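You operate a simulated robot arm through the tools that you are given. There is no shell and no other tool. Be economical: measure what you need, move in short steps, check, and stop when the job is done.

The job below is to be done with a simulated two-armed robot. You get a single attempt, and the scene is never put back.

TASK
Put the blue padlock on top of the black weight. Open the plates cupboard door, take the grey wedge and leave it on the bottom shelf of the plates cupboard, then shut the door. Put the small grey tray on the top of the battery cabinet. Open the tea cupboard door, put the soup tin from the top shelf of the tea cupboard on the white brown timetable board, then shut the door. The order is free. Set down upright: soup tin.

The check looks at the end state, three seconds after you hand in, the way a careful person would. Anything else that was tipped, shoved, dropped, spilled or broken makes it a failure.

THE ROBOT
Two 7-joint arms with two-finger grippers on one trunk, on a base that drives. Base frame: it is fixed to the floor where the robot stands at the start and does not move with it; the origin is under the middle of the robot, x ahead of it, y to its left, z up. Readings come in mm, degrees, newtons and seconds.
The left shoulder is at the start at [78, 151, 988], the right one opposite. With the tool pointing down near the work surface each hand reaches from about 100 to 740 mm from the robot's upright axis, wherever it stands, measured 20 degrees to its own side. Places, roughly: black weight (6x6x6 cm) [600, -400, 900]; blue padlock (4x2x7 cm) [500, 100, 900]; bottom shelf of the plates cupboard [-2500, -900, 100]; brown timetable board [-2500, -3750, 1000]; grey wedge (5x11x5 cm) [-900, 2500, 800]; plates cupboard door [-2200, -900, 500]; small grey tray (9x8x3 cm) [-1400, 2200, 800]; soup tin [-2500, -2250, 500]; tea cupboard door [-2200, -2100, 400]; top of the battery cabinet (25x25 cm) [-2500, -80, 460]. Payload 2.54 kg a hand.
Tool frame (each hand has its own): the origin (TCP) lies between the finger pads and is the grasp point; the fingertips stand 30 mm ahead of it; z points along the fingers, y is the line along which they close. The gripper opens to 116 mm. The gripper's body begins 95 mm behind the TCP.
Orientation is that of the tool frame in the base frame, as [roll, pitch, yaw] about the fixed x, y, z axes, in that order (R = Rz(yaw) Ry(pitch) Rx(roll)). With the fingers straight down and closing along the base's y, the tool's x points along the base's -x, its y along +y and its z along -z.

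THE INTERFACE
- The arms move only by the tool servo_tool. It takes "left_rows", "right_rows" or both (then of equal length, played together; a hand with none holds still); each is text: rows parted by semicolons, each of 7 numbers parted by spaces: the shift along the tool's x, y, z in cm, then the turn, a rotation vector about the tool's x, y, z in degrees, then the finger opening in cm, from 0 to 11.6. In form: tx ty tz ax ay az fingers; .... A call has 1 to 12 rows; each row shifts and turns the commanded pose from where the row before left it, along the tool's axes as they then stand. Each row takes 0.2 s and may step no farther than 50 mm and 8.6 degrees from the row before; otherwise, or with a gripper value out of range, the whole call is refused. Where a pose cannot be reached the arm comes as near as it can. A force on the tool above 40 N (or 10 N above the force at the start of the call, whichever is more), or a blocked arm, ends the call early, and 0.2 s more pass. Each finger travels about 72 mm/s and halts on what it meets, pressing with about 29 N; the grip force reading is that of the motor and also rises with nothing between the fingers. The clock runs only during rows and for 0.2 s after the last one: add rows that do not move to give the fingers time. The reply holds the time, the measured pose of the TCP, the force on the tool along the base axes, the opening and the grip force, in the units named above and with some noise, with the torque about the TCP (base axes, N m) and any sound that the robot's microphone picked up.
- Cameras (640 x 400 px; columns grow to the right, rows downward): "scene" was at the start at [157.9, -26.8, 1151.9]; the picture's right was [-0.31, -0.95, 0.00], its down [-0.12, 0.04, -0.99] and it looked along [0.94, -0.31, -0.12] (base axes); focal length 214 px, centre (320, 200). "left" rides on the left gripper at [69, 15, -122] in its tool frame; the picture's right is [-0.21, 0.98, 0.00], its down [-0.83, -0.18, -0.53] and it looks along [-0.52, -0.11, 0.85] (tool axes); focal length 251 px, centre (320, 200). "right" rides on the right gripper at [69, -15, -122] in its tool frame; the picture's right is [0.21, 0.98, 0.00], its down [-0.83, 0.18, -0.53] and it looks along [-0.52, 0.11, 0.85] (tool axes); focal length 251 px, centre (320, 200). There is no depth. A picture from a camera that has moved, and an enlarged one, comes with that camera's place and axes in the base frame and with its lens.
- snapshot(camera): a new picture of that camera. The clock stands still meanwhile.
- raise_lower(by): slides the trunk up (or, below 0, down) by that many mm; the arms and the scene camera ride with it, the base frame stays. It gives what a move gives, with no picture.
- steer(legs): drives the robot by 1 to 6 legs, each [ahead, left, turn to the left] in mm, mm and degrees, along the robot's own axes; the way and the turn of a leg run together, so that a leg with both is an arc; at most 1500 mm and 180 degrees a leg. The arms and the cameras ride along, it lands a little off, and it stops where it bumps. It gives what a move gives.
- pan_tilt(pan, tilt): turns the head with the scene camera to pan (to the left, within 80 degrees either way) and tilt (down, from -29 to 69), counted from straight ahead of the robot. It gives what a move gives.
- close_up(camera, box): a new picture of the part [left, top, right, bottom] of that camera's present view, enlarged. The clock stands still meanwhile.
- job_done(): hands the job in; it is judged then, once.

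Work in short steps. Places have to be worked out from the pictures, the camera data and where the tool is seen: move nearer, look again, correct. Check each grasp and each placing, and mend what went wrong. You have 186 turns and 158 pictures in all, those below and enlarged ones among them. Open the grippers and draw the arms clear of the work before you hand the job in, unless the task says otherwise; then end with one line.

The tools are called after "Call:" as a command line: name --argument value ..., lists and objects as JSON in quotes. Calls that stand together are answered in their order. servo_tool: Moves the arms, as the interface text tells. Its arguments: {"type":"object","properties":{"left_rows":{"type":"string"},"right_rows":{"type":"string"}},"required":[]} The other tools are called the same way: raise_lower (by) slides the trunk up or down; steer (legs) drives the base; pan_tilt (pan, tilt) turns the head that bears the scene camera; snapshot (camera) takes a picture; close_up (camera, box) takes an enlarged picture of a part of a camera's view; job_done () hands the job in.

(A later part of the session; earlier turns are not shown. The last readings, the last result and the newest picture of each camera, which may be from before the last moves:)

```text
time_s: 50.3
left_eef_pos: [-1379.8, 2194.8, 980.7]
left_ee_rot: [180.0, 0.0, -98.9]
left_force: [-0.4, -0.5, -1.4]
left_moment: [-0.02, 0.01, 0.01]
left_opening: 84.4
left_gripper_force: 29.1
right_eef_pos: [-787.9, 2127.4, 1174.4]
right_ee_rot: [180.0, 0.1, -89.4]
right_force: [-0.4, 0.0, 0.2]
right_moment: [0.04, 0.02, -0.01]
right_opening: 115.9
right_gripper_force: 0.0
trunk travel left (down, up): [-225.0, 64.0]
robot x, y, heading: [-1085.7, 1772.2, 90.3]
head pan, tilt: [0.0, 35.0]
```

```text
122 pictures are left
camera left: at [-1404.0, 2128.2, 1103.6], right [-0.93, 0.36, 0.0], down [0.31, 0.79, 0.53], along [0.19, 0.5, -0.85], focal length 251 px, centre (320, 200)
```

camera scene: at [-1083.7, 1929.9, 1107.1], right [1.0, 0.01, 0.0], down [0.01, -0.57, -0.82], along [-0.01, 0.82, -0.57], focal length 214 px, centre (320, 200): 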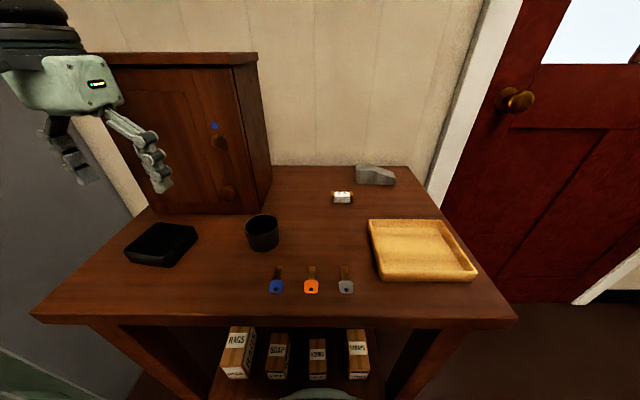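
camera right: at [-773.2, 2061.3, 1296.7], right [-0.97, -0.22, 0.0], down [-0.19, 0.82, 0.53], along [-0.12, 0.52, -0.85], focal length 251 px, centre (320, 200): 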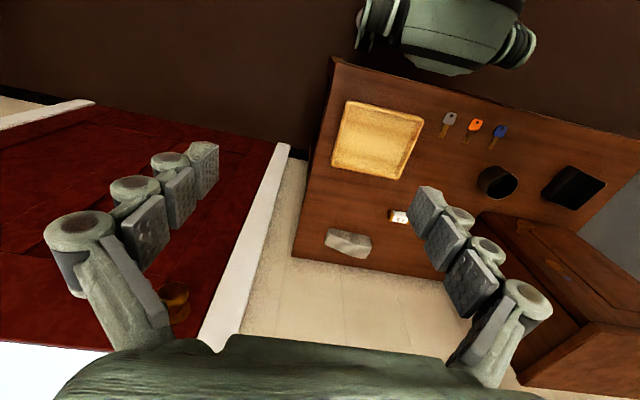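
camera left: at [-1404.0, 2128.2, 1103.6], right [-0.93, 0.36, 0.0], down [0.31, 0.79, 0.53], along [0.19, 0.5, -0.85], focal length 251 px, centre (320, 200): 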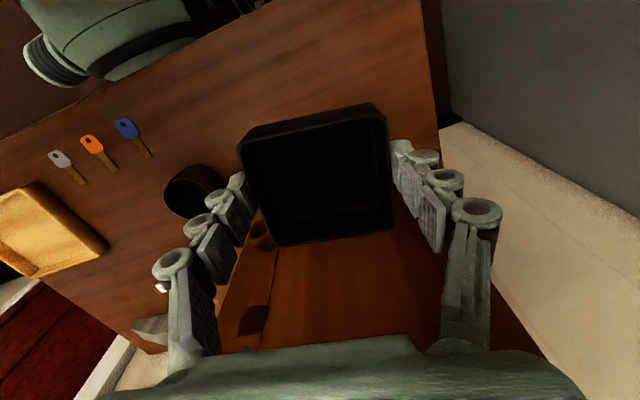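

Tray is held. I back off, turn to face -x and slide toward the battery cabinet, then look.

Call:
steer --legs '[[-800, 0, 0], [0, 0, 89.5], [0, 800, 0]]'

Call:
pan_tilt --pan 0 --tilt 20

Call:
snapshot --camera "scene"

Call:
pan_tilt --pan 60 --tilt 20

Call:
snapshot --camera "scene"

```text
time_s: 66.0
left_eef_pos: [-1519.2, -95.2, 980.9]
left_ee_rot: [179.9, 0.1, -10.7]
left_force: [0.5, 0.6, -0.5]
left_moment: [-0.02, 0.0, 0.0]
left_opening: 84.1
left_gripper_force: 29.5
right_eef_pos: [-1434.9, 493.4, 1174.8]
right_ee_rot: [180.0, -0.1, -1.1]
right_force: [0.9, 0.0, 0.1]
right_moment: [0.01, -0.01, 0.0]
right_opening: 115.9
right_gripper_force: 0.1
trunk travel left (down, up): [-225.0, 64.0]
robot x, y, heading: [-1085.9, 187.1, 178.8]
head pan, tilt: [0.0, 35.0]
```

```text
time_s: 66.8
left_eef_pos: [-1519.4, -95.1, 980.3]
left_ee_rot: [179.9, 0.1, -10.9]
left_force: [0.0, -0.7, -1.9]
left_moment: [-0.03, 0.0, -0.02]
left_opening: 84.1
left_gripper_force: 28.9
right_eef_pos: [-1433.3, 492.6, 1176.4]
right_ee_rot: [180.0, 0.0, -1.3]
right_force: [0.5, 0.4, -0.1]
right_moment: [0.02, -0.01, -0.03]
right_opening: 116.1
right_gripper_force: 0.1
trunk travel left (down, up): [-225.0, 64.0]
robot x, y, heading: [-1085.7, 189.3, 178.8]
head pan, tilt: [0.0, 20.0]
```

```text
121 pictures are left
camera scene: at [-1246.5, 191.8, 1130.8], right [0.02, 1.0, 0.0], down [0.34, -0.01, -0.94], along [-0.94, 0.02, -0.34], focal length 214 px, centre (320, 200)
```

scene: 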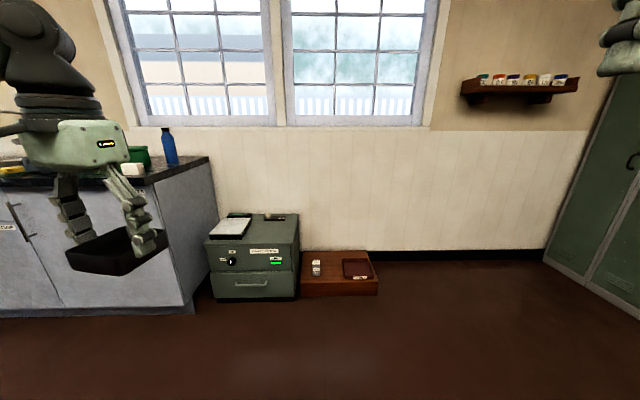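

```text
time_s: 68.1
left_eef_pos: [-1518.8, -95.2, 980.6]
left_ee_rot: [180.0, 0.2, -10.8]
left_force: [0.9, -0.1, -1.8]
left_moment: [0.03, -0.01, 0.02]
left_opening: 84.2
left_gripper_force: 29.0
right_eef_pos: [-1433.5, 493.6, 1175.2]
right_ee_rot: [180.0, 0.0, -1.2]
right_force: [-0.2, -0.4, 0.1]
right_moment: [0.04, 0.01, 0.02]
right_opening: 116.3
right_gripper_force: 0.1
trunk travel left (down, up): [-225.0, 64.0]
robot x, y, heading: [-1087.9, 188.9, 178.6]
head pan, tilt: [60.0, 20.0]
```

```text
120 pictures are left
camera scene: at [-1201.8, 110.2, 1130.9], right [-0.85, 0.52, 0.0], down [0.18, 0.29, -0.94], along [-0.49, -0.8, -0.34], focal length 214 px, centre (320, 200)
```

scene: 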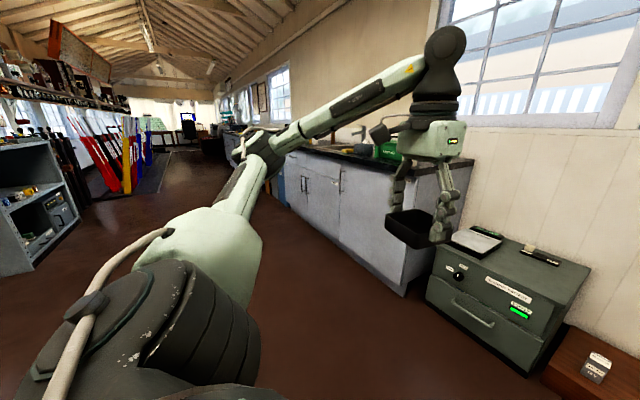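

The battery cabinet is the green box, and it already carries a white tray and a small battery. I zoom in.

Call:
close_up --camera "scene" --box '[420, 200, 620, 325]'

Call:
steer --legs '[[550, -10, 1.4]]'

Call:
pan_tilt --pan 10 --tilt 45

Call:
snapshot --camera "scene"

```text
3.20 times, centred on (520, 262) of scene
camera zoom: at [-1201.8, 110.2, 1130.9], right [-0.85, 0.52, 0.0], down [0.18, 0.29, -0.94], along [-0.49, -0.8, -0.34], focal length 686 px, centre (-320, 0)
```

zoom: 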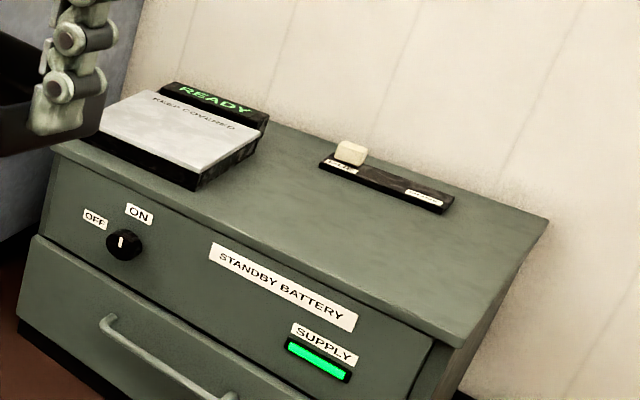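

```text
time_s: 71.3
left_eef_pos: [-2066.5, -93.9, 980.0]
left_ee_rot: [179.9, 0.1, -9.0]
left_force: [-0.3, -0.5, -1.3]
left_moment: [0.0, -0.03, -0.04]
left_opening: 84.3
left_gripper_force: 29.0
right_eef_pos: [-1999.1, 496.6, 1176.5]
right_ee_rot: [180.0, 0.0, 0.5]
right_force: [-0.8, 0.9, 0.4]
right_moment: [-0.02, -0.01, -0.01]
right_opening: 115.9
right_gripper_force: 0.1
trunk travel left (down, up): [-225.0, 64.0]
robot x, y, heading: [-1641.7, 199.8, -179.4]
head pan, tilt: [60.0, 20.0]
```

```text
time_s: 72.5
left_eef_pos: [-2066.6, -94.2, 980.0]
left_ee_rot: [-179.9, 0.1, -9.1]
left_force: [0.0, 0.5, -1.6]
left_moment: [0.02, -0.01, -0.02]
left_opening: 84.3
left_gripper_force: 28.5
right_eef_pos: [-1998.5, 496.0, 1176.8]
right_ee_rot: [180.0, 0.0, 0.4]
right_force: [0.0, -0.4, -0.9]
right_moment: [0.03, -0.01, -0.01]
right_opening: 116.1
right_gripper_force: 0.0
trunk travel left (down, up): [-225.0, 64.0]
robot x, y, heading: [-1644.0, 198.3, -179.6]
head pan, tilt: [10.0, 45.0]
```

```text
118 pictures are left
camera scene: at [-1789.2, 186.5, 1092.3], right [-0.18, 0.98, 0.0], down [0.69, 0.13, -0.71], along [-0.7, -0.13, -0.71], focal length 214 px, centre (320, 200)
```

scene: 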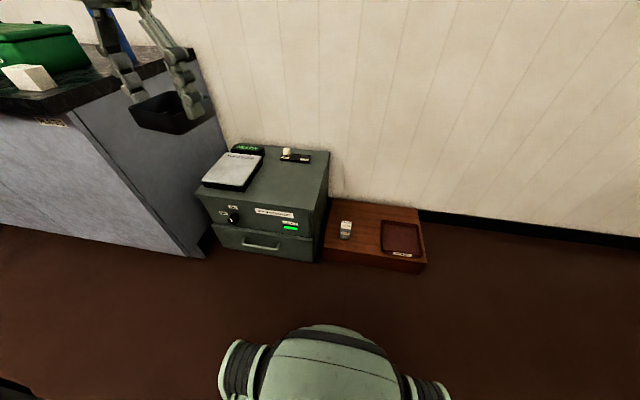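

Call:
close_up --camera "scene" --box '[180, 125, 340, 225]'

```text
4.00 times, centred on (260, 175) of scene
camera zoom: at [-1789.2, 186.5, 1092.3], right [-0.18, 0.98, 0.0], down [0.69, 0.13, -0.71], along [-0.7, -0.13, -0.71], focal length 858 px, centre (560, 300)
```

zoom: 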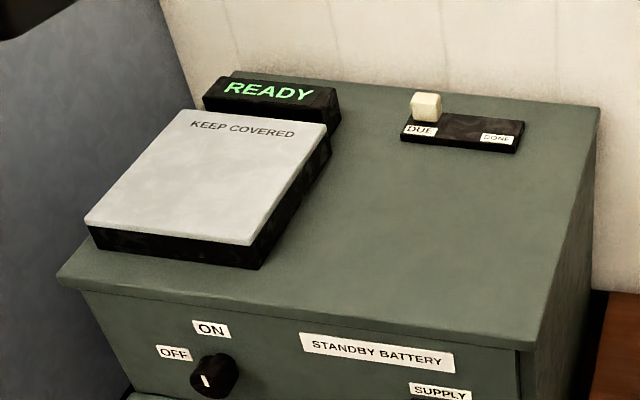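

Free area on the cabinet top: x -2345…-2650, y -265…45. Target tray centre is [-2475, -105]. I drive ahead and lower the trunk.

Call:
steer --legs '[[345, 0, 0]]'

Call:
raise_lower --by -225

Call:
snapshot --camera "left"

```text
time_s: 74.7
left_eef_pos: [-2412.7, -98.9, 981.2]
left_ee_rot: [-180.0, 0.1, -8.9]
left_force: [-0.1, 0.9, -1.6]
left_moment: [-0.02, -0.01, 0.01]
left_opening: 84.1
left_gripper_force: 29.0
right_eef_pos: [-2347.2, 493.0, 1176.3]
right_ee_rot: [-180.0, 0.0, 0.6]
right_force: [0.0, 0.3, 0.8]
right_moment: [-0.01, -0.02, -0.03]
right_opening: 116.1
right_gripper_force: 0.2
trunk travel left (down, up): [-225.0, 64.0]
robot x, y, heading: [-1986.2, 198.2, -179.4]
head pan, tilt: [10.0, 45.0]
```

```text
time_s: 77.1
left_eef_pos: [-2411.5, -98.4, 755.9]
left_ee_rot: [-180.0, 0.1, -8.9]
left_force: [0.2, 0.9, -0.9]
left_moment: [0.01, -0.02, 0.0]
left_opening: 84.4
left_gripper_force: 29.1
right_eef_pos: [-2346.1, 493.5, 950.8]
right_ee_rot: [-180.0, 0.1, 0.7]
right_force: [0.1, 0.2, -0.4]
right_moment: [-0.03, -0.01, 0.0]
right_opening: 115.9
right_gripper_force: 0.0
trunk travel left (down, up): [0.0, 289.0]
robot x, y, heading: [-1986.5, 198.3, -179.5]
head pan, tilt: [10.0, 45.0]
```

```text
116 pictures are left
camera left: at [-2345.9, -124.0, 878.4], right [-0.36, -0.93, 0.0], down [-0.79, 0.31, 0.54], along [-0.5, 0.19, -0.84], focal length 251 px, centre (320, 200)
```

left: 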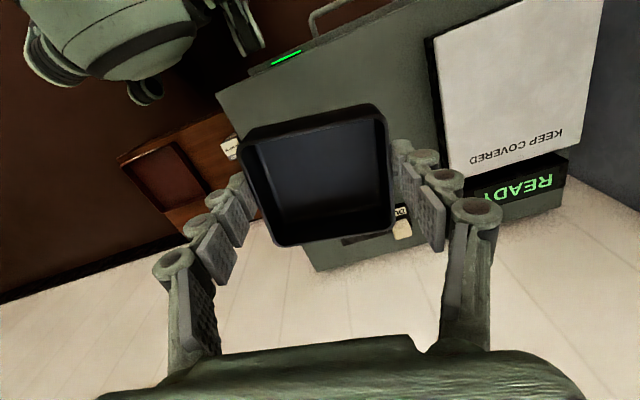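

Call:
servo_tool --left_rows "-1.0 0.28 3.7 0 0 0 7;-1.0 0.28 3.7 0 0 0 7;-1.0 0.28 3.7 0 0 0 7;-1.0 0.28 3.7 0 0 0 7;-1.0 0.28 3.7 0 0 0 7;-1.0 0.28 3.7 0 0 0 7;0 0 0 0 0 -4.5 7;0 0 0 0 0 -4.5 7;0 0 0 0 0 0 7"

Call:
snapshot --camera "scene"

Call:
snapshot --camera "left"

```text
time_s: 79.1
left_eef_pos: [-2476.6, -106.3, 531.1]
left_ee_rot: [179.9, 0.1, 0.2]
left_force: [0.0, 0.4, -0.3]
left_moment: [0.02, -0.03, -0.01]
left_opening: 84.4
left_gripper_force: 28.9
right_eef_pos: [-2345.7, 492.7, 951.8]
right_ee_rot: [-180.0, 0.1, 0.6]
right_force: [-0.2, 0.1, -1.5]
right_moment: [-0.03, 0.0, 0.01]
right_opening: 116.0
right_gripper_force: 0.1
trunk travel left (down, up): [0.0, 289.0]
robot x, y, heading: [-1990.7, 198.2, -179.5]
head pan, tilt: [10.0, 45.0]
```

```text
115 pictures are left
camera scene: at [-2135.8, 183.2, 867.2], right [-0.18, 0.98, 0.0], down [0.7, 0.13, -0.71], along [-0.69, -0.13, -0.71], focal length 214 px, centre (320, 200)
```

scene: 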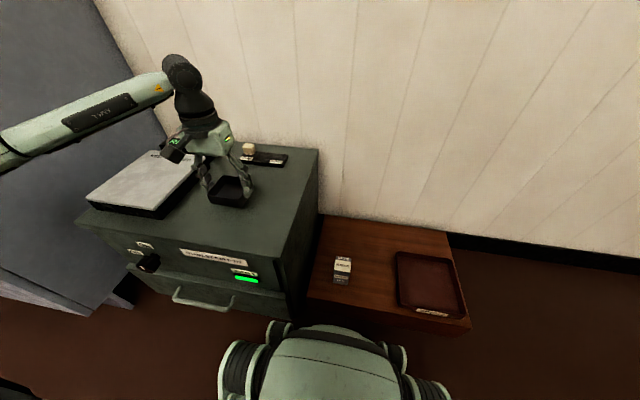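

```text
114 pictures are left
camera left: at [-2406.1, -121.3, 654.1], right [-0.21, -0.98, 0.0], down [-0.83, 0.18, 0.54], along [-0.52, 0.11, -0.84], focal length 251 px, centre (320, 200)
```

left: 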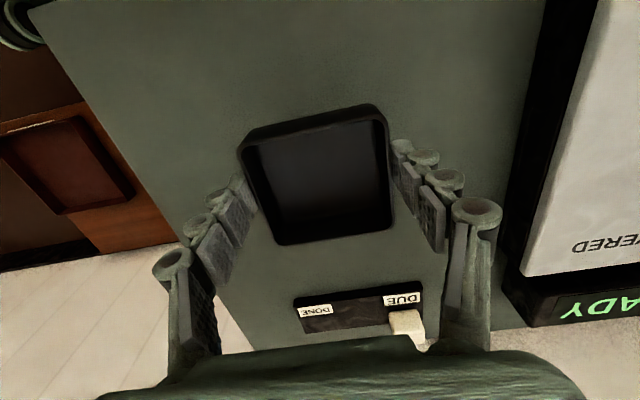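

Good position. I lower slowly to contact.

Call:
servo_tool --left_rows "0 0 1.8 0 0 0 7;0 0 0.6 0 0 0 7;0 0 0.3 0 0 0 7;0 0 0 0 0 0 7"

Call:
close_up --camera "scene" --box '[180, 130, 300, 205]'

```text
time_s: 80.1
left_eef_pos: [-2474.2, -103.2, 504.2]
left_ee_rot: [180.0, 0.2, 0.1]
left_force: [-0.5, 1.0, -1.2]
left_moment: [-0.02, -0.02, -0.01]
left_opening: 84.5
left_gripper_force: 28.8
right_eef_pos: [-2346.5, 492.8, 950.9]
right_ee_rot: [180.0, 0.0, 0.6]
right_force: [0.0, 0.3, 1.6]
right_moment: [-0.01, -0.01, -0.02]
right_opening: 116.2
right_gripper_force: 0.0
trunk travel left (down, up): [0.0, 289.0]
robot x, y, heading: [-1987.2, 196.6, -179.5]
head pan, tilt: [10.0, 45.0]
```

```text
5.33 times, centred on (240, 168) of scene
camera zoom: at [-2135.8, 183.2, 867.2], right [-0.18, 0.98, 0.0], down [0.7, 0.13, -0.71], along [-0.69, -0.13, -0.71], focal length 1144 px, centre (747, 373)
```

zoom: 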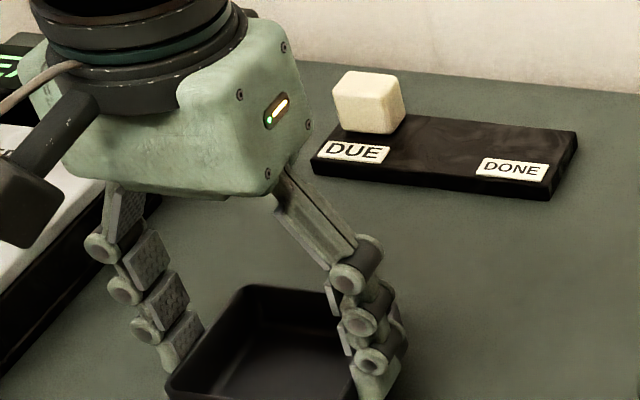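

Call:
servo_tool --left_rows "0 0 0.3 0 0 0 7;0 0 0.2 0 0 0 7;0 0 0 0 0 0 7"

Call:
close_up --camera "scene" --box '[190, 160, 270, 210]'

```text
time_s: 80.9
left_eef_pos: [-2475.4, -106.1, 501.4]
left_ee_rot: [-180.0, 0.0, 0.1]
left_force: [-0.1, 0.6, -0.8]
left_moment: [0.01, -0.02, 0.03]
left_opening: 84.0
left_gripper_force: 29.3
right_eef_pos: [-2346.3, 493.3, 950.3]
right_ee_rot: [-180.0, -0.1, 0.7]
right_force: [-0.2, -0.1, 0.2]
right_moment: [0.01, -0.05, -0.02]
right_opening: 115.9
right_gripper_force: 0.1
trunk travel left (down, up): [0.0, 289.0]
robot x, y, heading: [-1989.7, 199.6, -179.3]
head pan, tilt: [10.0, 45.0]
```

```text
8.00 times, centred on (230, 185) of scene
camera zoom: at [-2135.8, 183.2, 867.2], right [-0.18, 0.98, 0.0], down [0.7, 0.13, -0.71], along [-0.69, -0.13, -0.71], focal length 1716 px, centre (1040, 320)
```

zoom: 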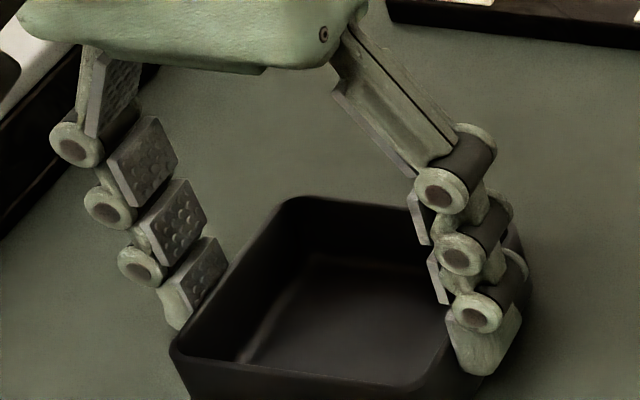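

No contact yet; I keep lowering in small steps.

Call:
servo_tool --left_rows "0 0 0.2 0 0 0 7;0 0 0.2 0 0 0 7;0 0 0 0 0 0 7"

```text
time_s: 81.7
left_eef_pos: [-2475.7, -105.4, 499.4]
left_ee_rot: [180.0, 0.3, 0.1]
left_force: [5.3, -2.2, 18.4]
left_moment: [-0.05, -0.34, -0.01]
left_opening: 84.7
left_gripper_force: 29.6
right_eef_pos: [-2344.6, 494.2, 951.2]
right_ee_rot: [180.0, 0.1, 0.6]
right_force: [0.2, 0.0, 0.3]
right_moment: [0.0, -0.02, 0.02]
right_opening: 116.0
right_gripper_force: 0.1
trunk travel left (down, up): [0.0, 289.0]
robot x, y, heading: [-1987.7, 199.0, -179.1]
head pan, tilt: [10.0, 45.0]
```

Contact at 18 N. I release and rise, then check.

Call:
servo_tool --left_rows "0 0 -0.1 0 0 0 9.2;0 0 0 0 0 0 11;0 0 0 0 0 0 11.2;0 0 -3 0 0 0 11.2;0 0 -4.5 0 0 0 11.2;0 0 -4.5 0 0 0 11.2;0 0 -4.5 0 0 0 11.2;0 0 -4.5 0 0 0 11.2"

Call:
close_up --camera "scene" --box '[140, 120, 300, 220]'

```text
time_s: 83.5
left_eef_pos: [-2476.1, -102.8, 709.7]
left_ee_rot: [-179.9, 0.0, 0.2]
left_force: [-0.5, -0.4, -0.3]
left_moment: [-0.03, -0.02, -0.04]
left_opening: 112.2
left_gripper_force: 0.1
right_eef_pos: [-2346.1, 493.6, 950.8]
right_ee_rot: [-180.0, -0.1, 0.6]
right_force: [-1.2, -0.4, -0.6]
right_moment: [0.01, 0.03, 0.0]
right_opening: 116.1
right_gripper_force: 0.1
trunk travel left (down, up): [0.0, 289.0]
robot x, y, heading: [-1991.3, 192.3, -179.2]
head pan, tilt: [10.0, 45.0]
```

```text
4.00 times, centred on (220, 170) of scene
camera zoom: at [-2135.8, 183.2, 867.2], right [-0.18, 0.98, 0.0], down [0.7, 0.13, -0.71], along [-0.7, -0.13, -0.71], focal length 858 px, centre (720, 320)
```

zoom: 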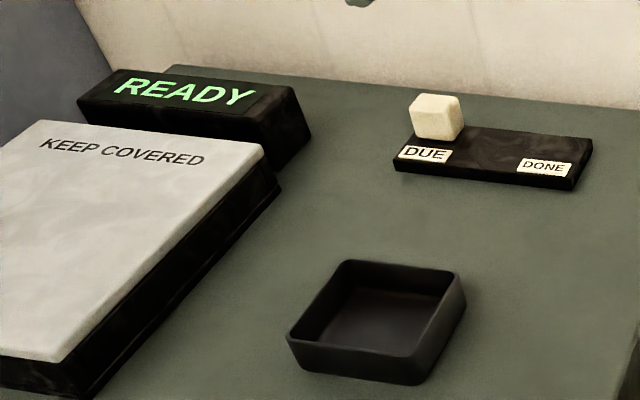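

Tray done. Next I back off and slide along the counter to view the cupboard doors.

Call:
servo_tool --left_rows "4 0 -3 0 0 0 11.2;4 0 -3 0 0 0 11.2;4 0 -3 0 0 0 11.2"

Call:
steer --legs '[[-750, 0, 0], [0, 1350, -0.8]]'

Call:
pan_tilt --pan 0 --tilt 20

Call:
snapshot --camera "scene"

```text
time_s: 84.3
left_eef_pos: [-2353.8, -103.5, 794.5]
left_ee_rot: [180.0, -0.1, 0.0]
left_force: [-1.0, 0.0, -0.3]
left_moment: [0.01, -0.03, 0.01]
left_opening: 112.1
left_gripper_force: 0.0
right_eef_pos: [-2346.8, 492.0, 951.0]
right_ee_rot: [180.0, 0.1, 0.6]
right_force: [0.5, 0.4, -0.1]
right_moment: [0.05, -0.02, 0.02]
right_opening: 115.9
right_gripper_force: 0.0
trunk travel left (down, up): [0.0, 289.0]
robot x, y, heading: [-1992.4, 196.8, -179.4]
head pan, tilt: [10.0, 45.0]
```

```text
time_s: 101.1
left_eef_pos: [-1568.1, -1445.3, 795.7]
left_ee_rot: [180.0, 0.0, 1.5]
left_force: [0.3, 0.1, -0.1]
left_moment: [0.01, -0.01, -0.03]
left_opening: 112.2
left_gripper_force: 0.1
right_eef_pos: [-1572.9, -850.0, 951.3]
right_ee_rot: [-180.0, -0.1, 1.9]
right_force: [0.2, 0.6, -0.3]
right_moment: [-0.02, 0.0, 0.01]
right_opening: 115.8
right_gripper_force: 0.0
trunk travel left (down, up): [0.0, 289.0]
robot x, y, heading: [-1211.3, -1140.6, -178.2]
head pan, tilt: [10.0, 45.0]
```

```text
time_s: 102.0
left_eef_pos: [-1567.4, -1445.4, 796.9]
left_ee_rot: [-180.0, 0.2, 1.5]
left_force: [0.0, -0.4, -0.5]
left_moment: [0.01, -0.01, 0.0]
left_opening: 112.2
left_gripper_force: 0.0
right_eef_pos: [-1573.3, -849.6, 951.4]
right_ee_rot: [180.0, 0.1, 1.9]
right_force: [-0.1, 0.5, 0.7]
right_moment: [0.03, -0.01, -0.02]
right_opening: 115.9
right_gripper_force: 0.0
trunk travel left (down, up): [0.0, 289.0]
robot x, y, heading: [-1209.9, -1137.7, -178.0]
head pan, tilt: [0.0, 20.0]
```

```text
110 pictures are left
camera scene: at [-1369.4, -1140.7, 905.8], right [-0.03, 1.0, 0.0], down [0.34, 0.01, -0.94], along [-0.94, -0.03, -0.34], focal length 214 px, centre (320, 200)
```

scene: 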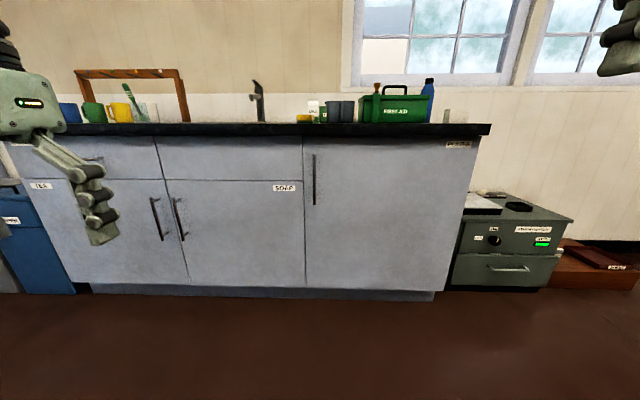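

Call:
close_up --camera "scene" --box '[240, 120, 500, 300]'

Call:
close_up --camera "scene" --box '[0, 120, 240, 300]'

```text
2.22 times, centred on (370, 210) of scene
camera zoom: at [-1369.4, -1140.7, 905.8], right [-0.03, 1.0, 0.0], down [0.34, 0.01, -0.94], along [-0.94, -0.03, -0.34], focal length 477 px, centre (209, 178)
```

zoom: 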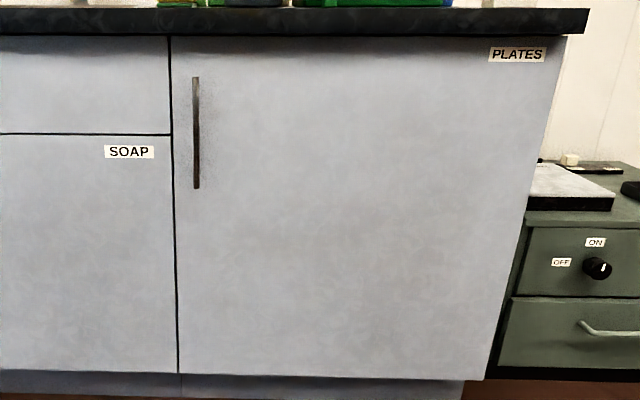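

```text
2.22 times, centred on (120, 210) of scene
camera zoom: at [-1369.4, -1140.7, 905.8], right [-0.03, 1.0, 0.0], down [0.34, 0.01, -0.94], along [-0.94, -0.03, -0.34], focal length 477 px, centre (764, 178)
```

zoom: 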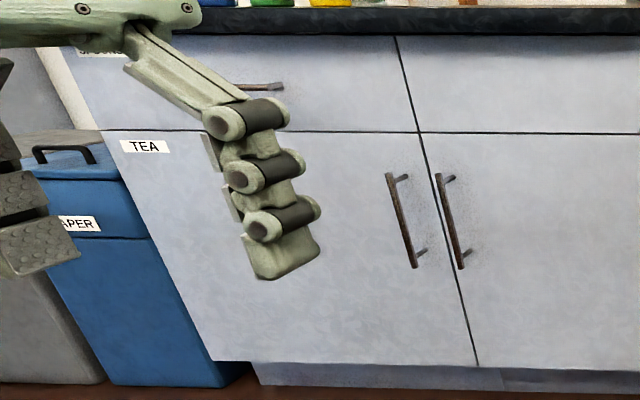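

The plates door's handle (vertical bar) is at about y -1192, z 590–785 with the hinge at the right (y ≈ -590); the tea door is further left with its handle on its right side. I move to the left of the plates door so its swing clears the robot, and look again.

Call:
steer --legs '[[330, 260, -1.8]]'

Call:
pan_tilt --pan -12 --tilt 25

Call:
snapshot --camera "scene"

Call:
snapshot --camera "right"

```text
time_s: 105.1
left_eef_pos: [-1913.0, -1697.9, 795.9]
left_ee_rot: [180.0, 0.1, -0.8]
left_force: [-0.2, 0.5, 0.3]
left_moment: [0.01, 0.0, 0.02]
left_opening: 112.0
left_gripper_force: 0.0
right_eef_pos: [-1896.6, -1103.4, 951.6]
right_ee_rot: [-179.9, 0.2, -0.4]
right_force: [-0.5, -0.6, -0.4]
right_moment: [0.0, -0.02, 0.01]
right_opening: 116.1
right_gripper_force: 0.0
trunk travel left (down, up): [0.0, 289.0]
robot x, y, heading: [-1543.9, -1405.8, 179.4]
head pan, tilt: [0.0, 20.0]
```

```text
time_s: 105.8
left_eef_pos: [-1913.2, -1697.9, 796.1]
left_ee_rot: [-180.0, 0.0, -0.7]
left_force: [-0.2, 0.6, 0.4]
left_moment: [0.0, 0.01, -0.02]
left_opening: 112.0
left_gripper_force: 0.0
right_eef_pos: [-1895.2, -1104.7, 950.5]
right_ee_rot: [179.9, 0.2, -0.3]
right_force: [0.3, -0.1, -0.3]
right_moment: [0.0, -0.01, -0.01]
right_opening: 116.1
right_gripper_force: 0.0
trunk travel left (down, up): [0.0, 289.0]
robot x, y, heading: [-1545.3, -1400.4, 179.9]
head pan, tilt: [-12.0, 25.0]
```

```text
107 pictures are left
camera scene: at [-1700.2, -1382.5, 897.8], right [0.21, 0.98, 0.0], down [0.41, -0.09, -0.91], along [-0.89, 0.19, -0.42], focal length 214 px, centre (320, 200)
```

scene: 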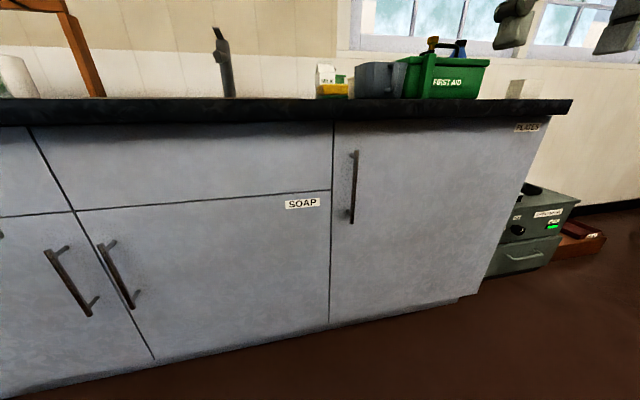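

```text
106 pictures are left
camera right: at [-1826.9, -1086.4, 1071.8], right [0.21, -0.98, 0.0], down [-0.83, -0.18, 0.53], along [-0.52, -0.11, -0.85], focal length 251 px, centre (320, 200)
```

right: 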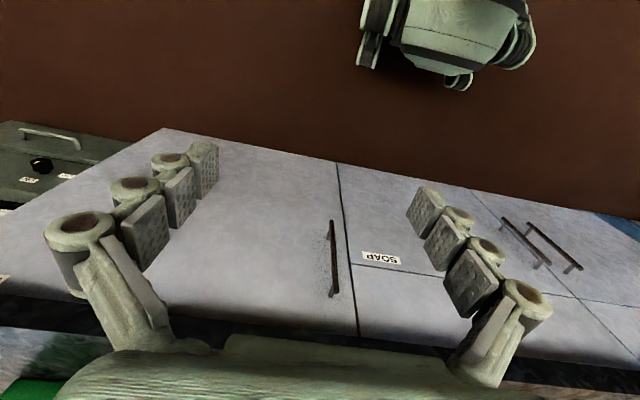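

Handle bar found at x ≈ -2196, y ≈ -1188, z 586–784. I bring the right hand low in front of it while pitching the fingers forward.

Call:
servo_tool --right_rows "-1.75 1.4 4.2 0 0 0 8;-1.75 1.4 4.2 0 0 0 8;-1.75 1.4 4.2 0 0 0 8;-1.75 1.4 4.2 0 0 0 8;-1.75 1.4 4.2 0 0 0 8;-1.75 1.4 4.2 0 0 0 8;0 0 0 0 -8.2 0 8;0 0 0 0 -8.2 0 8;0 0 0 0 -8.2 0 8;0 0 0 0 -8.2 0 8;0 0 0 0 -8.2 0 8;0 0 0 0 -8.2 0 8"

Call:
servo_tool --right_rows "0 0 0 0 -8.2 0 6;0 0 0 0 -8.2 0 6;0 0 0 0 -8.2 0 6;0 0 0 0 -8.2 0 6;0 0 0 0 -8 0 6;0 0 0 0 0 0 6"

Call:
snapshot --camera "right"

Call:
snapshot --camera "scene"

```text
time_s: 108.4
left_eef_pos: [-1913.0, -1698.0, 795.7]
left_ee_rot: [-179.9, 0.2, -0.8]
left_force: [0.1, 0.2, -0.2]
left_moment: [0.0, 0.01, 0.03]
left_opening: 111.9
left_gripper_force: 0.0
right_eef_pos: [-2028.8, -1185.4, 711.6]
right_ee_rot: [179.9, 49.1, -0.5]
right_force: [0.1, 0.1, 0.4]
right_moment: [-0.02, -0.01, -0.01]
right_opening: 80.2
right_gripper_force: 0.0
right hand out of reach, approached as far as the arm can: row 12
trunk travel left (down, up): [0.0, 289.0]
robot x, y, heading: [-1545.7, -1404.3, 179.8]
head pan, tilt: [-12.0, 25.0]
```

```text
time_s: 109.8
left_eef_pos: [-1912.9, -1698.2, 795.3]
left_ee_rot: [-180.0, 0.1, -0.8]
left_force: [-0.5, -0.1, 0.0]
left_moment: [0.02, -0.01, 0.01]
left_opening: 111.8
left_gripper_force: 0.1
right_eef_pos: [-2100.9, -1185.8, 731.5]
right_ee_rot: [179.8, 76.6, -0.5]
right_force: [-0.4, 0.0, -0.5]
right_moment: [-0.01, 0.01, -0.01]
right_opening: 60.0
right_gripper_force: 0.1
right hand out of reach, approached as far as the arm can: row 1, 2, 3, 4, 5
trunk travel left (down, up): [0.0, 289.0]
robot x, y, heading: [-1544.4, -1405.5, 179.6]
head pan, tilt: [-12.0, 25.0]
```

```text
105 pictures are left
camera right: at [-1966.8, -1169.1, 691.0], right [0.04, -0.98, -0.21], down [0.33, -0.18, 0.93], along [-0.94, -0.11, 0.31], focal length 251 px, centre (320, 200)
```

right: 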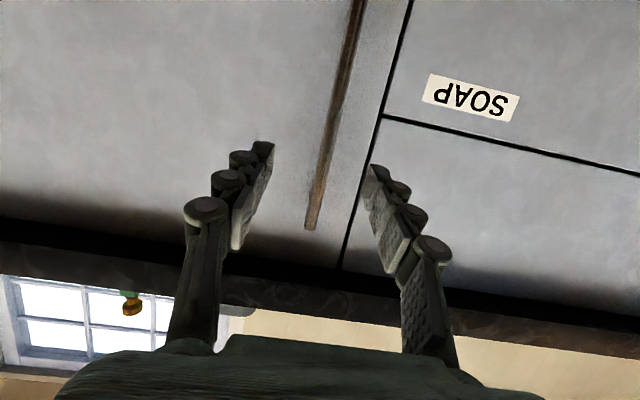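

```text
104 pictures are left
camera scene: at [-1700.2, -1382.4, 897.8], right [0.21, 0.98, 0.0], down [0.41, -0.09, -0.91], along [-0.89, 0.19, -0.42], focal length 214 px, centre (320, 200)
```

scene: 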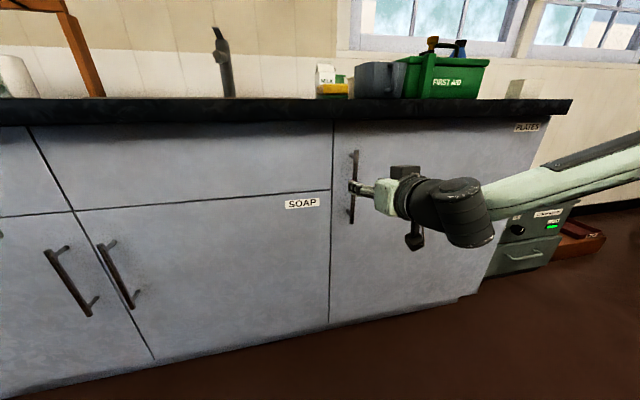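

The bar is between the fingers. I advance 80 mm and close on it.

Call:
servo_tool --right_rows "0 0 3 0 0 0 6;0 0 3 0 0 0 6;0 0 2 0 0 0 6;0 0 0 0 0 0 6"

Call:
snapshot --camera "right"

Call:
close_up --camera "scene" --box '[310, 130, 450, 250]'

```text
time_s: 110.8
left_eef_pos: [-1913.4, -1698.2, 795.9]
left_ee_rot: [180.0, 0.1, -0.9]
left_force: [0.2, 0.3, 0.4]
left_moment: [0.02, 0.0, -0.03]
left_opening: 112.0
left_gripper_force: 0.0
right_eef_pos: [-2179.9, -1183.9, 712.5]
right_ee_rot: [-179.7, 76.2, -0.2]
right_force: [0.1, -0.9, -0.7]
right_moment: [0.0, -0.01, -0.01]
right_opening: 59.9
right_gripper_force: 0.0
trunk travel left (down, up): [0.0, 289.0]
robot x, y, heading: [-1546.6, -1404.3, 179.8]
head pan, tilt: [-12.0, 25.0]
```

```text
103 pictures are left
camera right: at [-2044.7, -1168.1, 674.0], right [0.04, -0.98, -0.21], down [0.32, -0.18, 0.93], along [-0.95, -0.11, 0.3], focal length 251 px, centre (320, 200)
```

right: 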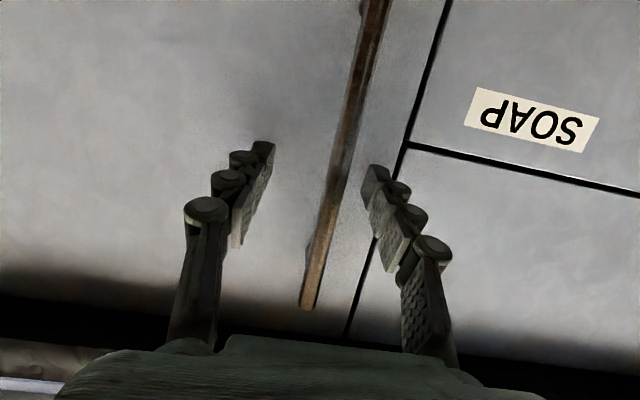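

```text
3.33 times, centred on (380, 190) of scene
camera zoom: at [-1700.2, -1382.4, 897.8], right [0.21, 0.98, 0.0], down [0.41, -0.09, -0.91], along [-0.89, 0.19, -0.42], focal length 715 px, centre (120, 233)
```

zoom: 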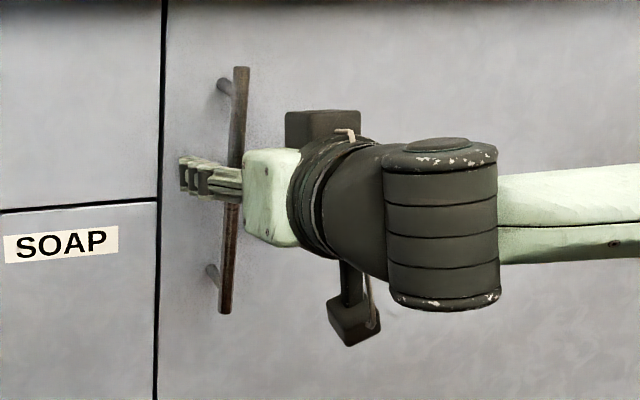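

Call:
servo_tool --right_rows "0 0 0 0 0 0 3;0 0 0 0 0 0 0.5;0 0 0 0 0 0 0.5;0 0 0 0 0 0 0.5;0 0 0 0 0 0 0.5"

Call:
snapshot --camera "right"

```text
time_s: 112.0
left_eef_pos: [-1914.0, -1699.6, 795.5]
left_ee_rot: [-179.9, 0.1, -0.9]
left_force: [-0.5, -0.5, -0.3]
left_moment: [0.0, -0.02, 0.04]
left_opening: 112.1
left_gripper_force: 0.1
right_eef_pos: [-2179.6, -1188.9, 713.5]
right_ee_rot: [-179.7, 76.1, 0.1]
right_force: [1.5, -20.7, -2.0]
right_moment: [-0.07, -0.06, 0.03]
right_opening: 19.1
right_gripper_force: 10.3
trunk travel left (down, up): [0.0, 289.0]
robot x, y, heading: [-1544.6, -1405.3, 179.4]
head pan, tilt: [-12.0, 25.0]
```

```text
101 pictures are left
camera right: at [-2044.2, -1170.3, 674.0], right [0.05, -0.98, -0.21], down [0.32, -0.18, 0.93], along [-0.95, -0.11, 0.3], focal length 251 px, centre (320, 200)
```

right: 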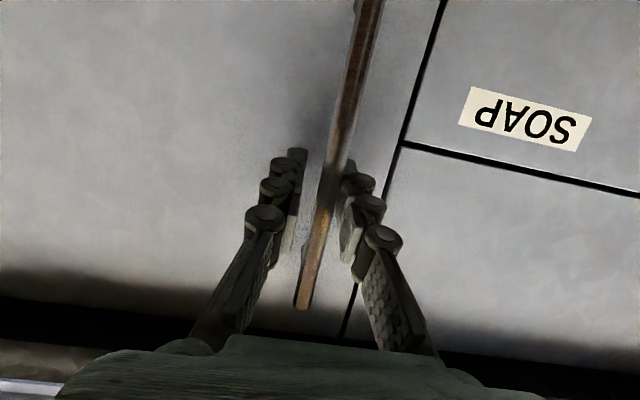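

Only one finger touches. I centre the hand 6 mm toward -y and close fully.

Call:
servo_tool --right_rows "0 0.5 0 0 0 0 0.5;0 0.2 0 0 0 0 0.5;0 0 0 0 0 0 0.5;0 0 0 0 0 0 0.5"

```text
time_s: 113.0
left_eef_pos: [-1913.3, -1699.5, 794.7]
left_ee_rot: [-180.0, 0.1, -0.7]
left_force: [-0.3, -0.1, -0.1]
left_moment: [-0.04, -0.02, -0.02]
left_opening: 112.1
left_gripper_force: 0.1
right_eef_pos: [-2180.0, -1192.2, 713.0]
right_ee_rot: [-179.9, 76.3, -0.3]
right_force: [1.1, -8.4, -3.7]
right_moment: [-0.02, 0.0, 0.04]
right_opening: 11.3
right_gripper_force: 4.9
trunk travel left (down, up): [0.0, 289.0]
robot x, y, heading: [-1541.1, -1405.2, 179.7]
head pan, tilt: [-12.0, 25.0]
```

Gripped. I pull the door by driving back along the handle's arc.

Call:
servo_tool --right_rows "0 0 0 0 0 0 0;0 0 0 0 0 0 0;0 0 -0.5 0 0 0 0"

Call:
steer --legs '[[-100, -10, 0]]'

Call:
snapshot --camera "scene"

```text
time_s: 113.8
left_eef_pos: [-1914.2, -1697.9, 794.6]
left_ee_rot: [-180.0, 0.1, -0.7]
left_force: [0.1, -0.3, -0.7]
left_moment: [0.01, 0.01, -0.01]
left_opening: 112.0
left_gripper_force: 0.0
right_eef_pos: [-2174.6, -1191.6, 714.0]
right_ee_rot: [-179.8, 76.3, -0.2]
right_force: [-1.0, -7.3, -7.4]
right_moment: [-0.09, 0.23, -0.01]
right_opening: 10.5
right_gripper_force: 36.9
trunk travel left (down, up): [0.0, 289.0]
robot x, y, heading: [-1540.6, -1403.1, 179.9]
head pan, tilt: [-12.0, 25.0]
```

```text
time_s: 115.0
left_eef_pos: [-1814.1, -1687.3, 795.4]
left_ee_rot: [-180.0, 0.0, -1.0]
left_force: [0.3, -0.3, 0.0]
left_moment: [-0.02, -0.01, -0.04]
left_opening: 111.9
left_gripper_force: 0.1
right_eef_pos: [-2076.3, -1176.0, 714.7]
right_ee_rot: [179.9, 76.3, -1.4]
right_force: [-5.6, 23.8, -9.1]
right_moment: [0.1, -0.16, 0.07]
right_opening: 10.9
right_gripper_force: 36.5
trunk travel left (down, up): [0.0, 289.0]
robot x, y, heading: [-1445.6, -1395.3, 179.6]
head pan, tilt: [-12.0, 25.0]
```

```text
100 pictures are left
camera scene: at [-1601.4, -1371.3, 897.5], right [0.22, 0.98, 0.0], down [0.41, -0.09, -0.91], along [-0.88, 0.2, -0.42], focal length 214 px, centre (320, 200)
```

scene: 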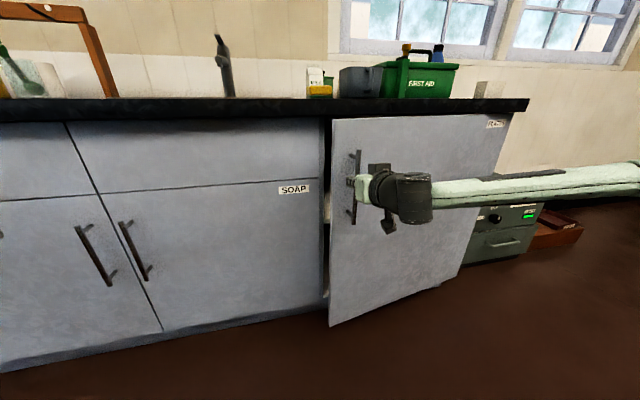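

The door moves well. I continue along the arc.

Call:
steer --legs '[[-95, -28, 0], [-110, -52, 0]]'

Call:
snapshot --camera "scene"

```text
time_s: 117.0
left_eef_pos: [-1623.1, -1614.7, 795.7]
left_ee_rot: [180.0, 0.1, -1.2]
left_force: [-0.6, 0.6, -0.1]
left_moment: [0.03, 0.01, -0.04]
left_opening: 112.1
left_gripper_force: 0.0
right_eef_pos: [-1885.1, -1094.5, 713.8]
right_ee_rot: [-179.4, 76.4, -2.0]
right_force: [-1.2, 0.7, -1.0]
right_moment: [-0.11, 0.36, -0.04]
right_opening: 10.3
right_gripper_force: 35.7
trunk travel left (down, up): [0.0, 289.0]
robot x, y, heading: [-1252.6, -1320.6, 179.4]
head pan, tilt: [-12.0, 25.0]
stopped in leg 2: the force on the tool passed its limit at 42 N (the readings are from after the stop); the commanded pose is now the measured one
```

```text
99 pictures are left
camera scene: at [-1408.5, -1299.4, 897.9], right [0.22, 0.98, 0.0], down [0.41, -0.09, -0.91], along [-0.88, 0.2, -0.42], focal length 214 px, centre (320, 200)
```

scene: 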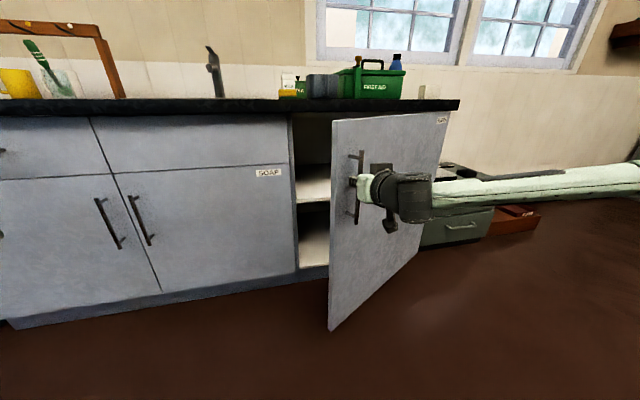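

Door is about 30° open. I release, back out, go around the door edge and push it wider from inside.

Call:
servo_tool --right_rows "0 0 0 0 0 0 3;0 0 0 0 0 0 6;0 0 0 0 0 0 7;0 0 0 0 0 0 7"

Call:
steer --legs '[[-130, 0, 0], [0, 150, 0]]'

Call:
snapshot --camera "scene"

```text
time_s: 118.0
left_eef_pos: [-1623.8, -1614.5, 794.9]
left_ee_rot: [-180.0, 0.2, -1.2]
left_force: [-0.7, -0.6, -0.1]
left_moment: [-0.02, 0.01, 0.02]
left_opening: 112.0
left_gripper_force: 0.0
right_eef_pos: [-1885.7, -1094.5, 714.6]
right_ee_rot: [-179.4, 76.4, -1.9]
right_force: [-0.1, -0.6, -0.2]
right_moment: [-0.02, 0.04, -0.02]
right_opening: 69.8
right_gripper_force: 0.1
trunk travel left (down, up): [0.0, 289.0]
robot x, y, heading: [-1253.1, -1320.5, 179.4]
head pan, tilt: [-12.0, 25.0]
```

```text
time_s: 121.0
left_eef_pos: [-1495.3, -1768.0, 796.2]
left_ee_rot: [-179.9, 0.2, -1.0]
left_force: [0.3, -0.7, -0.7]
left_moment: [0.01, 0.0, -0.01]
left_opening: 112.3
left_gripper_force: 0.0
right_eef_pos: [-1759.2, -1248.7, 715.2]
right_ee_rot: [-179.4, 76.4, -1.6]
right_force: [-0.6, -0.3, -1.2]
right_moment: [0.02, 0.01, 0.0]
right_opening: 69.7
right_gripper_force: 0.0
trunk travel left (down, up): [0.0, 289.0]
robot x, y, heading: [-1126.2, -1472.8, 179.3]
head pan, tilt: [-12.0, 25.0]
```

```text
98 pictures are left
camera scene: at [-1282.4, -1452.4, 897.8], right [0.22, 0.98, 0.0], down [0.41, -0.09, -0.91], along [-0.88, 0.2, -0.42], focal length 214 px, centre (320, 200)
```

scene: 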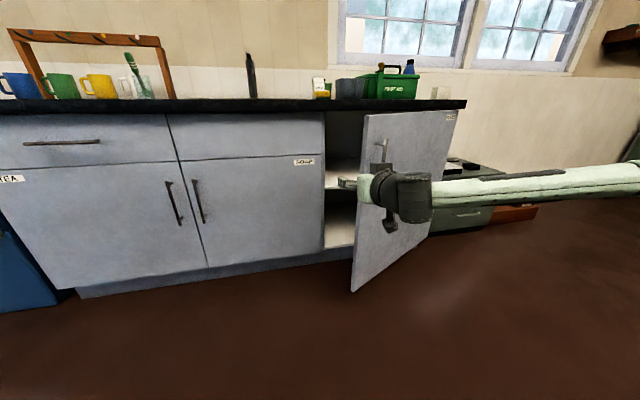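

The forearm would foul the door if I push from inside. Instead I'll regrip the handle and swing robot and door rigidly around the hinge (≈[-2240, -563]).

Call:
steer --legs '[[0, -152, 0], [60, 0, 0]]'

Call:
snapshot --camera "right"

```text
time_s: 123.7
left_eef_pos: [-1556.1, -1612.3, 795.1]
left_ee_rot: [179.9, 0.2, -1.0]
left_force: [-0.2, -0.1, 1.0]
left_moment: [-0.01, 0.02, 0.02]
left_opening: 112.2
left_gripper_force: 0.1
right_eef_pos: [-1819.4, -1092.0, 714.8]
right_ee_rot: [-179.4, 76.4, -1.8]
right_force: [0.7, 0.0, 0.0]
right_moment: [-0.03, -0.02, 0.01]
right_opening: 70.2
right_gripper_force: 0.0
trunk travel left (down, up): [0.0, 289.0]
robot x, y, heading: [-1186.9, -1320.0, 179.6]
head pan, tilt: [-12.0, 25.0]
```

```text
97 pictures are left
camera right: at [-1684.4, -1081.1, 674.8], right [0.01, -0.98, -0.21], down [0.32, -0.2, 0.93], along [-0.95, -0.08, 0.31], focal length 251 px, centre (320, 200)
```

right: 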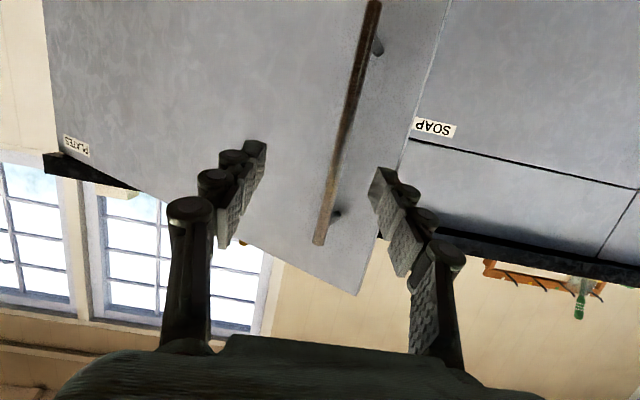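

Call:
servo_tool --right_rows "0 0 0 -7.3 0 -1.8 7;0 0 0 -7.3 0 -1.8 7;0 0 0 0 0 0 7"

Call:
snapshot --camera "right"

```text
time_s: 124.5
left_eef_pos: [-1555.9, -1611.6, 795.1]
left_ee_rot: [-180.0, 0.0, -1.0]
left_force: [-0.3, 0.8, 0.2]
left_moment: [0.04, 0.0, 0.02]
left_opening: 112.2
left_gripper_force: 0.0
right_eef_pos: [-1819.9, -1092.6, 714.3]
right_ee_rot: [-179.1, 76.4, 13.7]
right_force: [-0.2, 0.1, -0.4]
right_moment: [-0.01, -0.02, -0.04]
right_opening: 69.8
right_gripper_force: 0.1
trunk travel left (down, up): [0.0, 289.0]
robot x, y, heading: [-1184.9, -1317.8, 179.5]
head pan, tilt: [-12.0, 25.0]
```

```text
96 pictures are left
camera right: at [-1691.5, -1046.7, 675.2], right [0.26, -0.94, -0.21], down [0.36, -0.11, 0.93], along [-0.9, -0.32, 0.31], focal length 251 px, centre (320, 200)
```

right: 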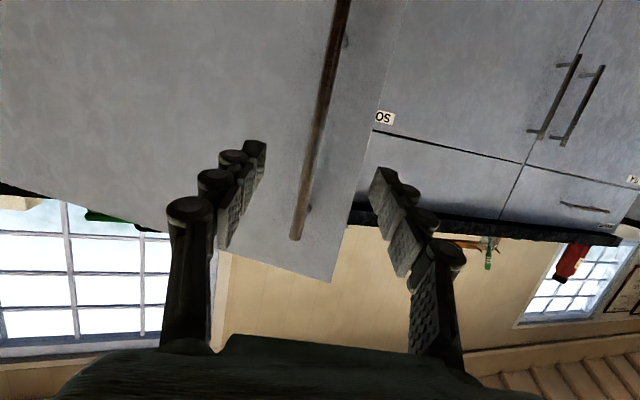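

Call:
steer --legs '[[60, 0, 0]]'

Call:
servo_tool --right_rows "0 0 0 0 0 0 4;0 0 0 0 0 0 2;0 0 0 0 0 0 0;0 0 0 0 0 0 0;0 0 0 0 0 0 0"

Call:
snapshot --camera "right"

```text
time_s: 125.4
left_eef_pos: [-1618.0, -1610.8, 794.8]
left_ee_rot: [180.0, 0.1, -1.3]
left_force: [0.0, -0.2, 0.3]
left_moment: [-0.01, 0.01, -0.01]
left_opening: 112.3
left_gripper_force: 0.0
right_eef_pos: [-1880.0, -1091.8, 713.7]
right_ee_rot: [-179.1, 76.4, 13.5]
right_force: [-0.2, 0.6, -0.2]
right_moment: [-0.03, -0.03, 0.01]
right_opening: 70.1
right_gripper_force: 0.0
trunk travel left (down, up): [0.0, 289.0]
robot x, y, heading: [-1248.1, -1319.5, 179.3]
head pan, tilt: [-12.0, 25.0]
```

```text
time_s: 126.6
left_eef_pos: [-1616.6, -1610.8, 794.9]
left_ee_rot: [-179.8, 0.1, -1.3]
left_force: [-0.1, -0.3, -0.6]
left_moment: [0.0, 0.02, -0.03]
left_opening: 112.0
left_gripper_force: 0.0
right_eef_pos: [-1875.4, -1100.9, 714.7]
right_ee_rot: [-179.3, 76.3, 14.4]
right_force: [18.2, -30.3, -2.8]
right_moment: [-0.09, -0.49, 0.92]
right_opening: 11.6
right_gripper_force: 38.9
trunk travel left (down, up): [0.0, 289.0]
robot x, y, heading: [-1245.2, -1318.8, 179.5]
head pan, tilt: [-12.0, 25.0]
```

```text
95 pictures are left
camera right: at [-1748.8, -1051.3, 675.3], right [0.28, -0.94, -0.21], down [0.36, -0.1, 0.93], along [-0.89, -0.34, 0.31], focal length 251 px, centre (320, 200)
```

right: 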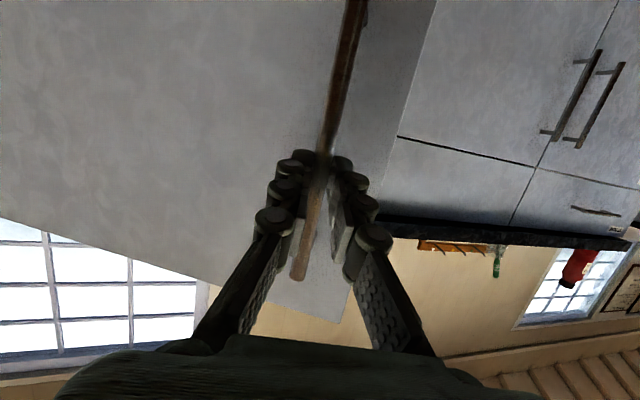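

Gripped but laterally stressed; I relax by shifting 8 mm.

Call:
servo_tool --right_rows "0 0.5 0 0 0 0 0;0 0.4 0 0 0 0 0;0 0 0 0 0 0 0"

Call:
steer --legs '[[-133, -171, 10]]'

Call:
snapshot --camera "scene"

```text
time_s: 127.4
left_eef_pos: [-1617.7, -1610.7, 794.8]
left_ee_rot: [-179.8, 0.1, -1.2]
left_force: [0.1, 0.3, -0.4]
left_moment: [0.02, -0.02, -0.02]
left_opening: 112.1
left_gripper_force: 0.1
right_eef_pos: [-1876.3, -1101.0, 714.2]
right_ee_rot: [-179.2, 76.4, 13.5]
right_force: [9.1, -14.4, -4.1]
right_moment: [-0.06, -0.47, 0.44]
right_opening: 11.4
right_gripper_force: 38.0
trunk travel left (down, up): [0.0, 289.0]
robot x, y, heading: [-1247.8, -1317.7, 179.2]
head pan, tilt: [-12.0, 25.0]
```

```text
time_s: 129.7
left_eef_pos: [-1437.9, -1490.6, 794.8]
left_ee_rot: [180.0, 0.1, 9.0]
left_force: [0.4, -0.9, 0.2]
left_moment: [-0.01, 0.0, 0.04]
left_opening: 111.9
left_gripper_force: 0.0
right_eef_pos: [-1785.4, -1030.9, 715.2]
right_ee_rot: [-179.1, 76.3, 23.1]
right_force: [-11.8, 13.4, 1.2]
right_moment: [0.18, -0.24, -0.43]
right_opening: 11.3
right_gripper_force: 38.3
trunk travel left (down, up): [0.0, 289.0]
robot x, y, heading: [-1123.6, -1138.9, -170.4]
head pan, tilt: [-12.0, 25.0]
```

```text
94 pictures are left
camera scene: at [-1282.1, -1143.5, 897.7], right [0.05, 1.0, 0.0], down [0.42, -0.02, -0.91], along [-0.91, 0.04, -0.42], focal length 214 px, centre (320, 200)
```

scene: 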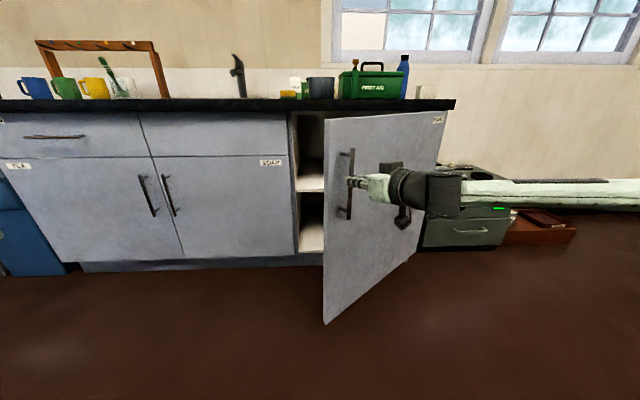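

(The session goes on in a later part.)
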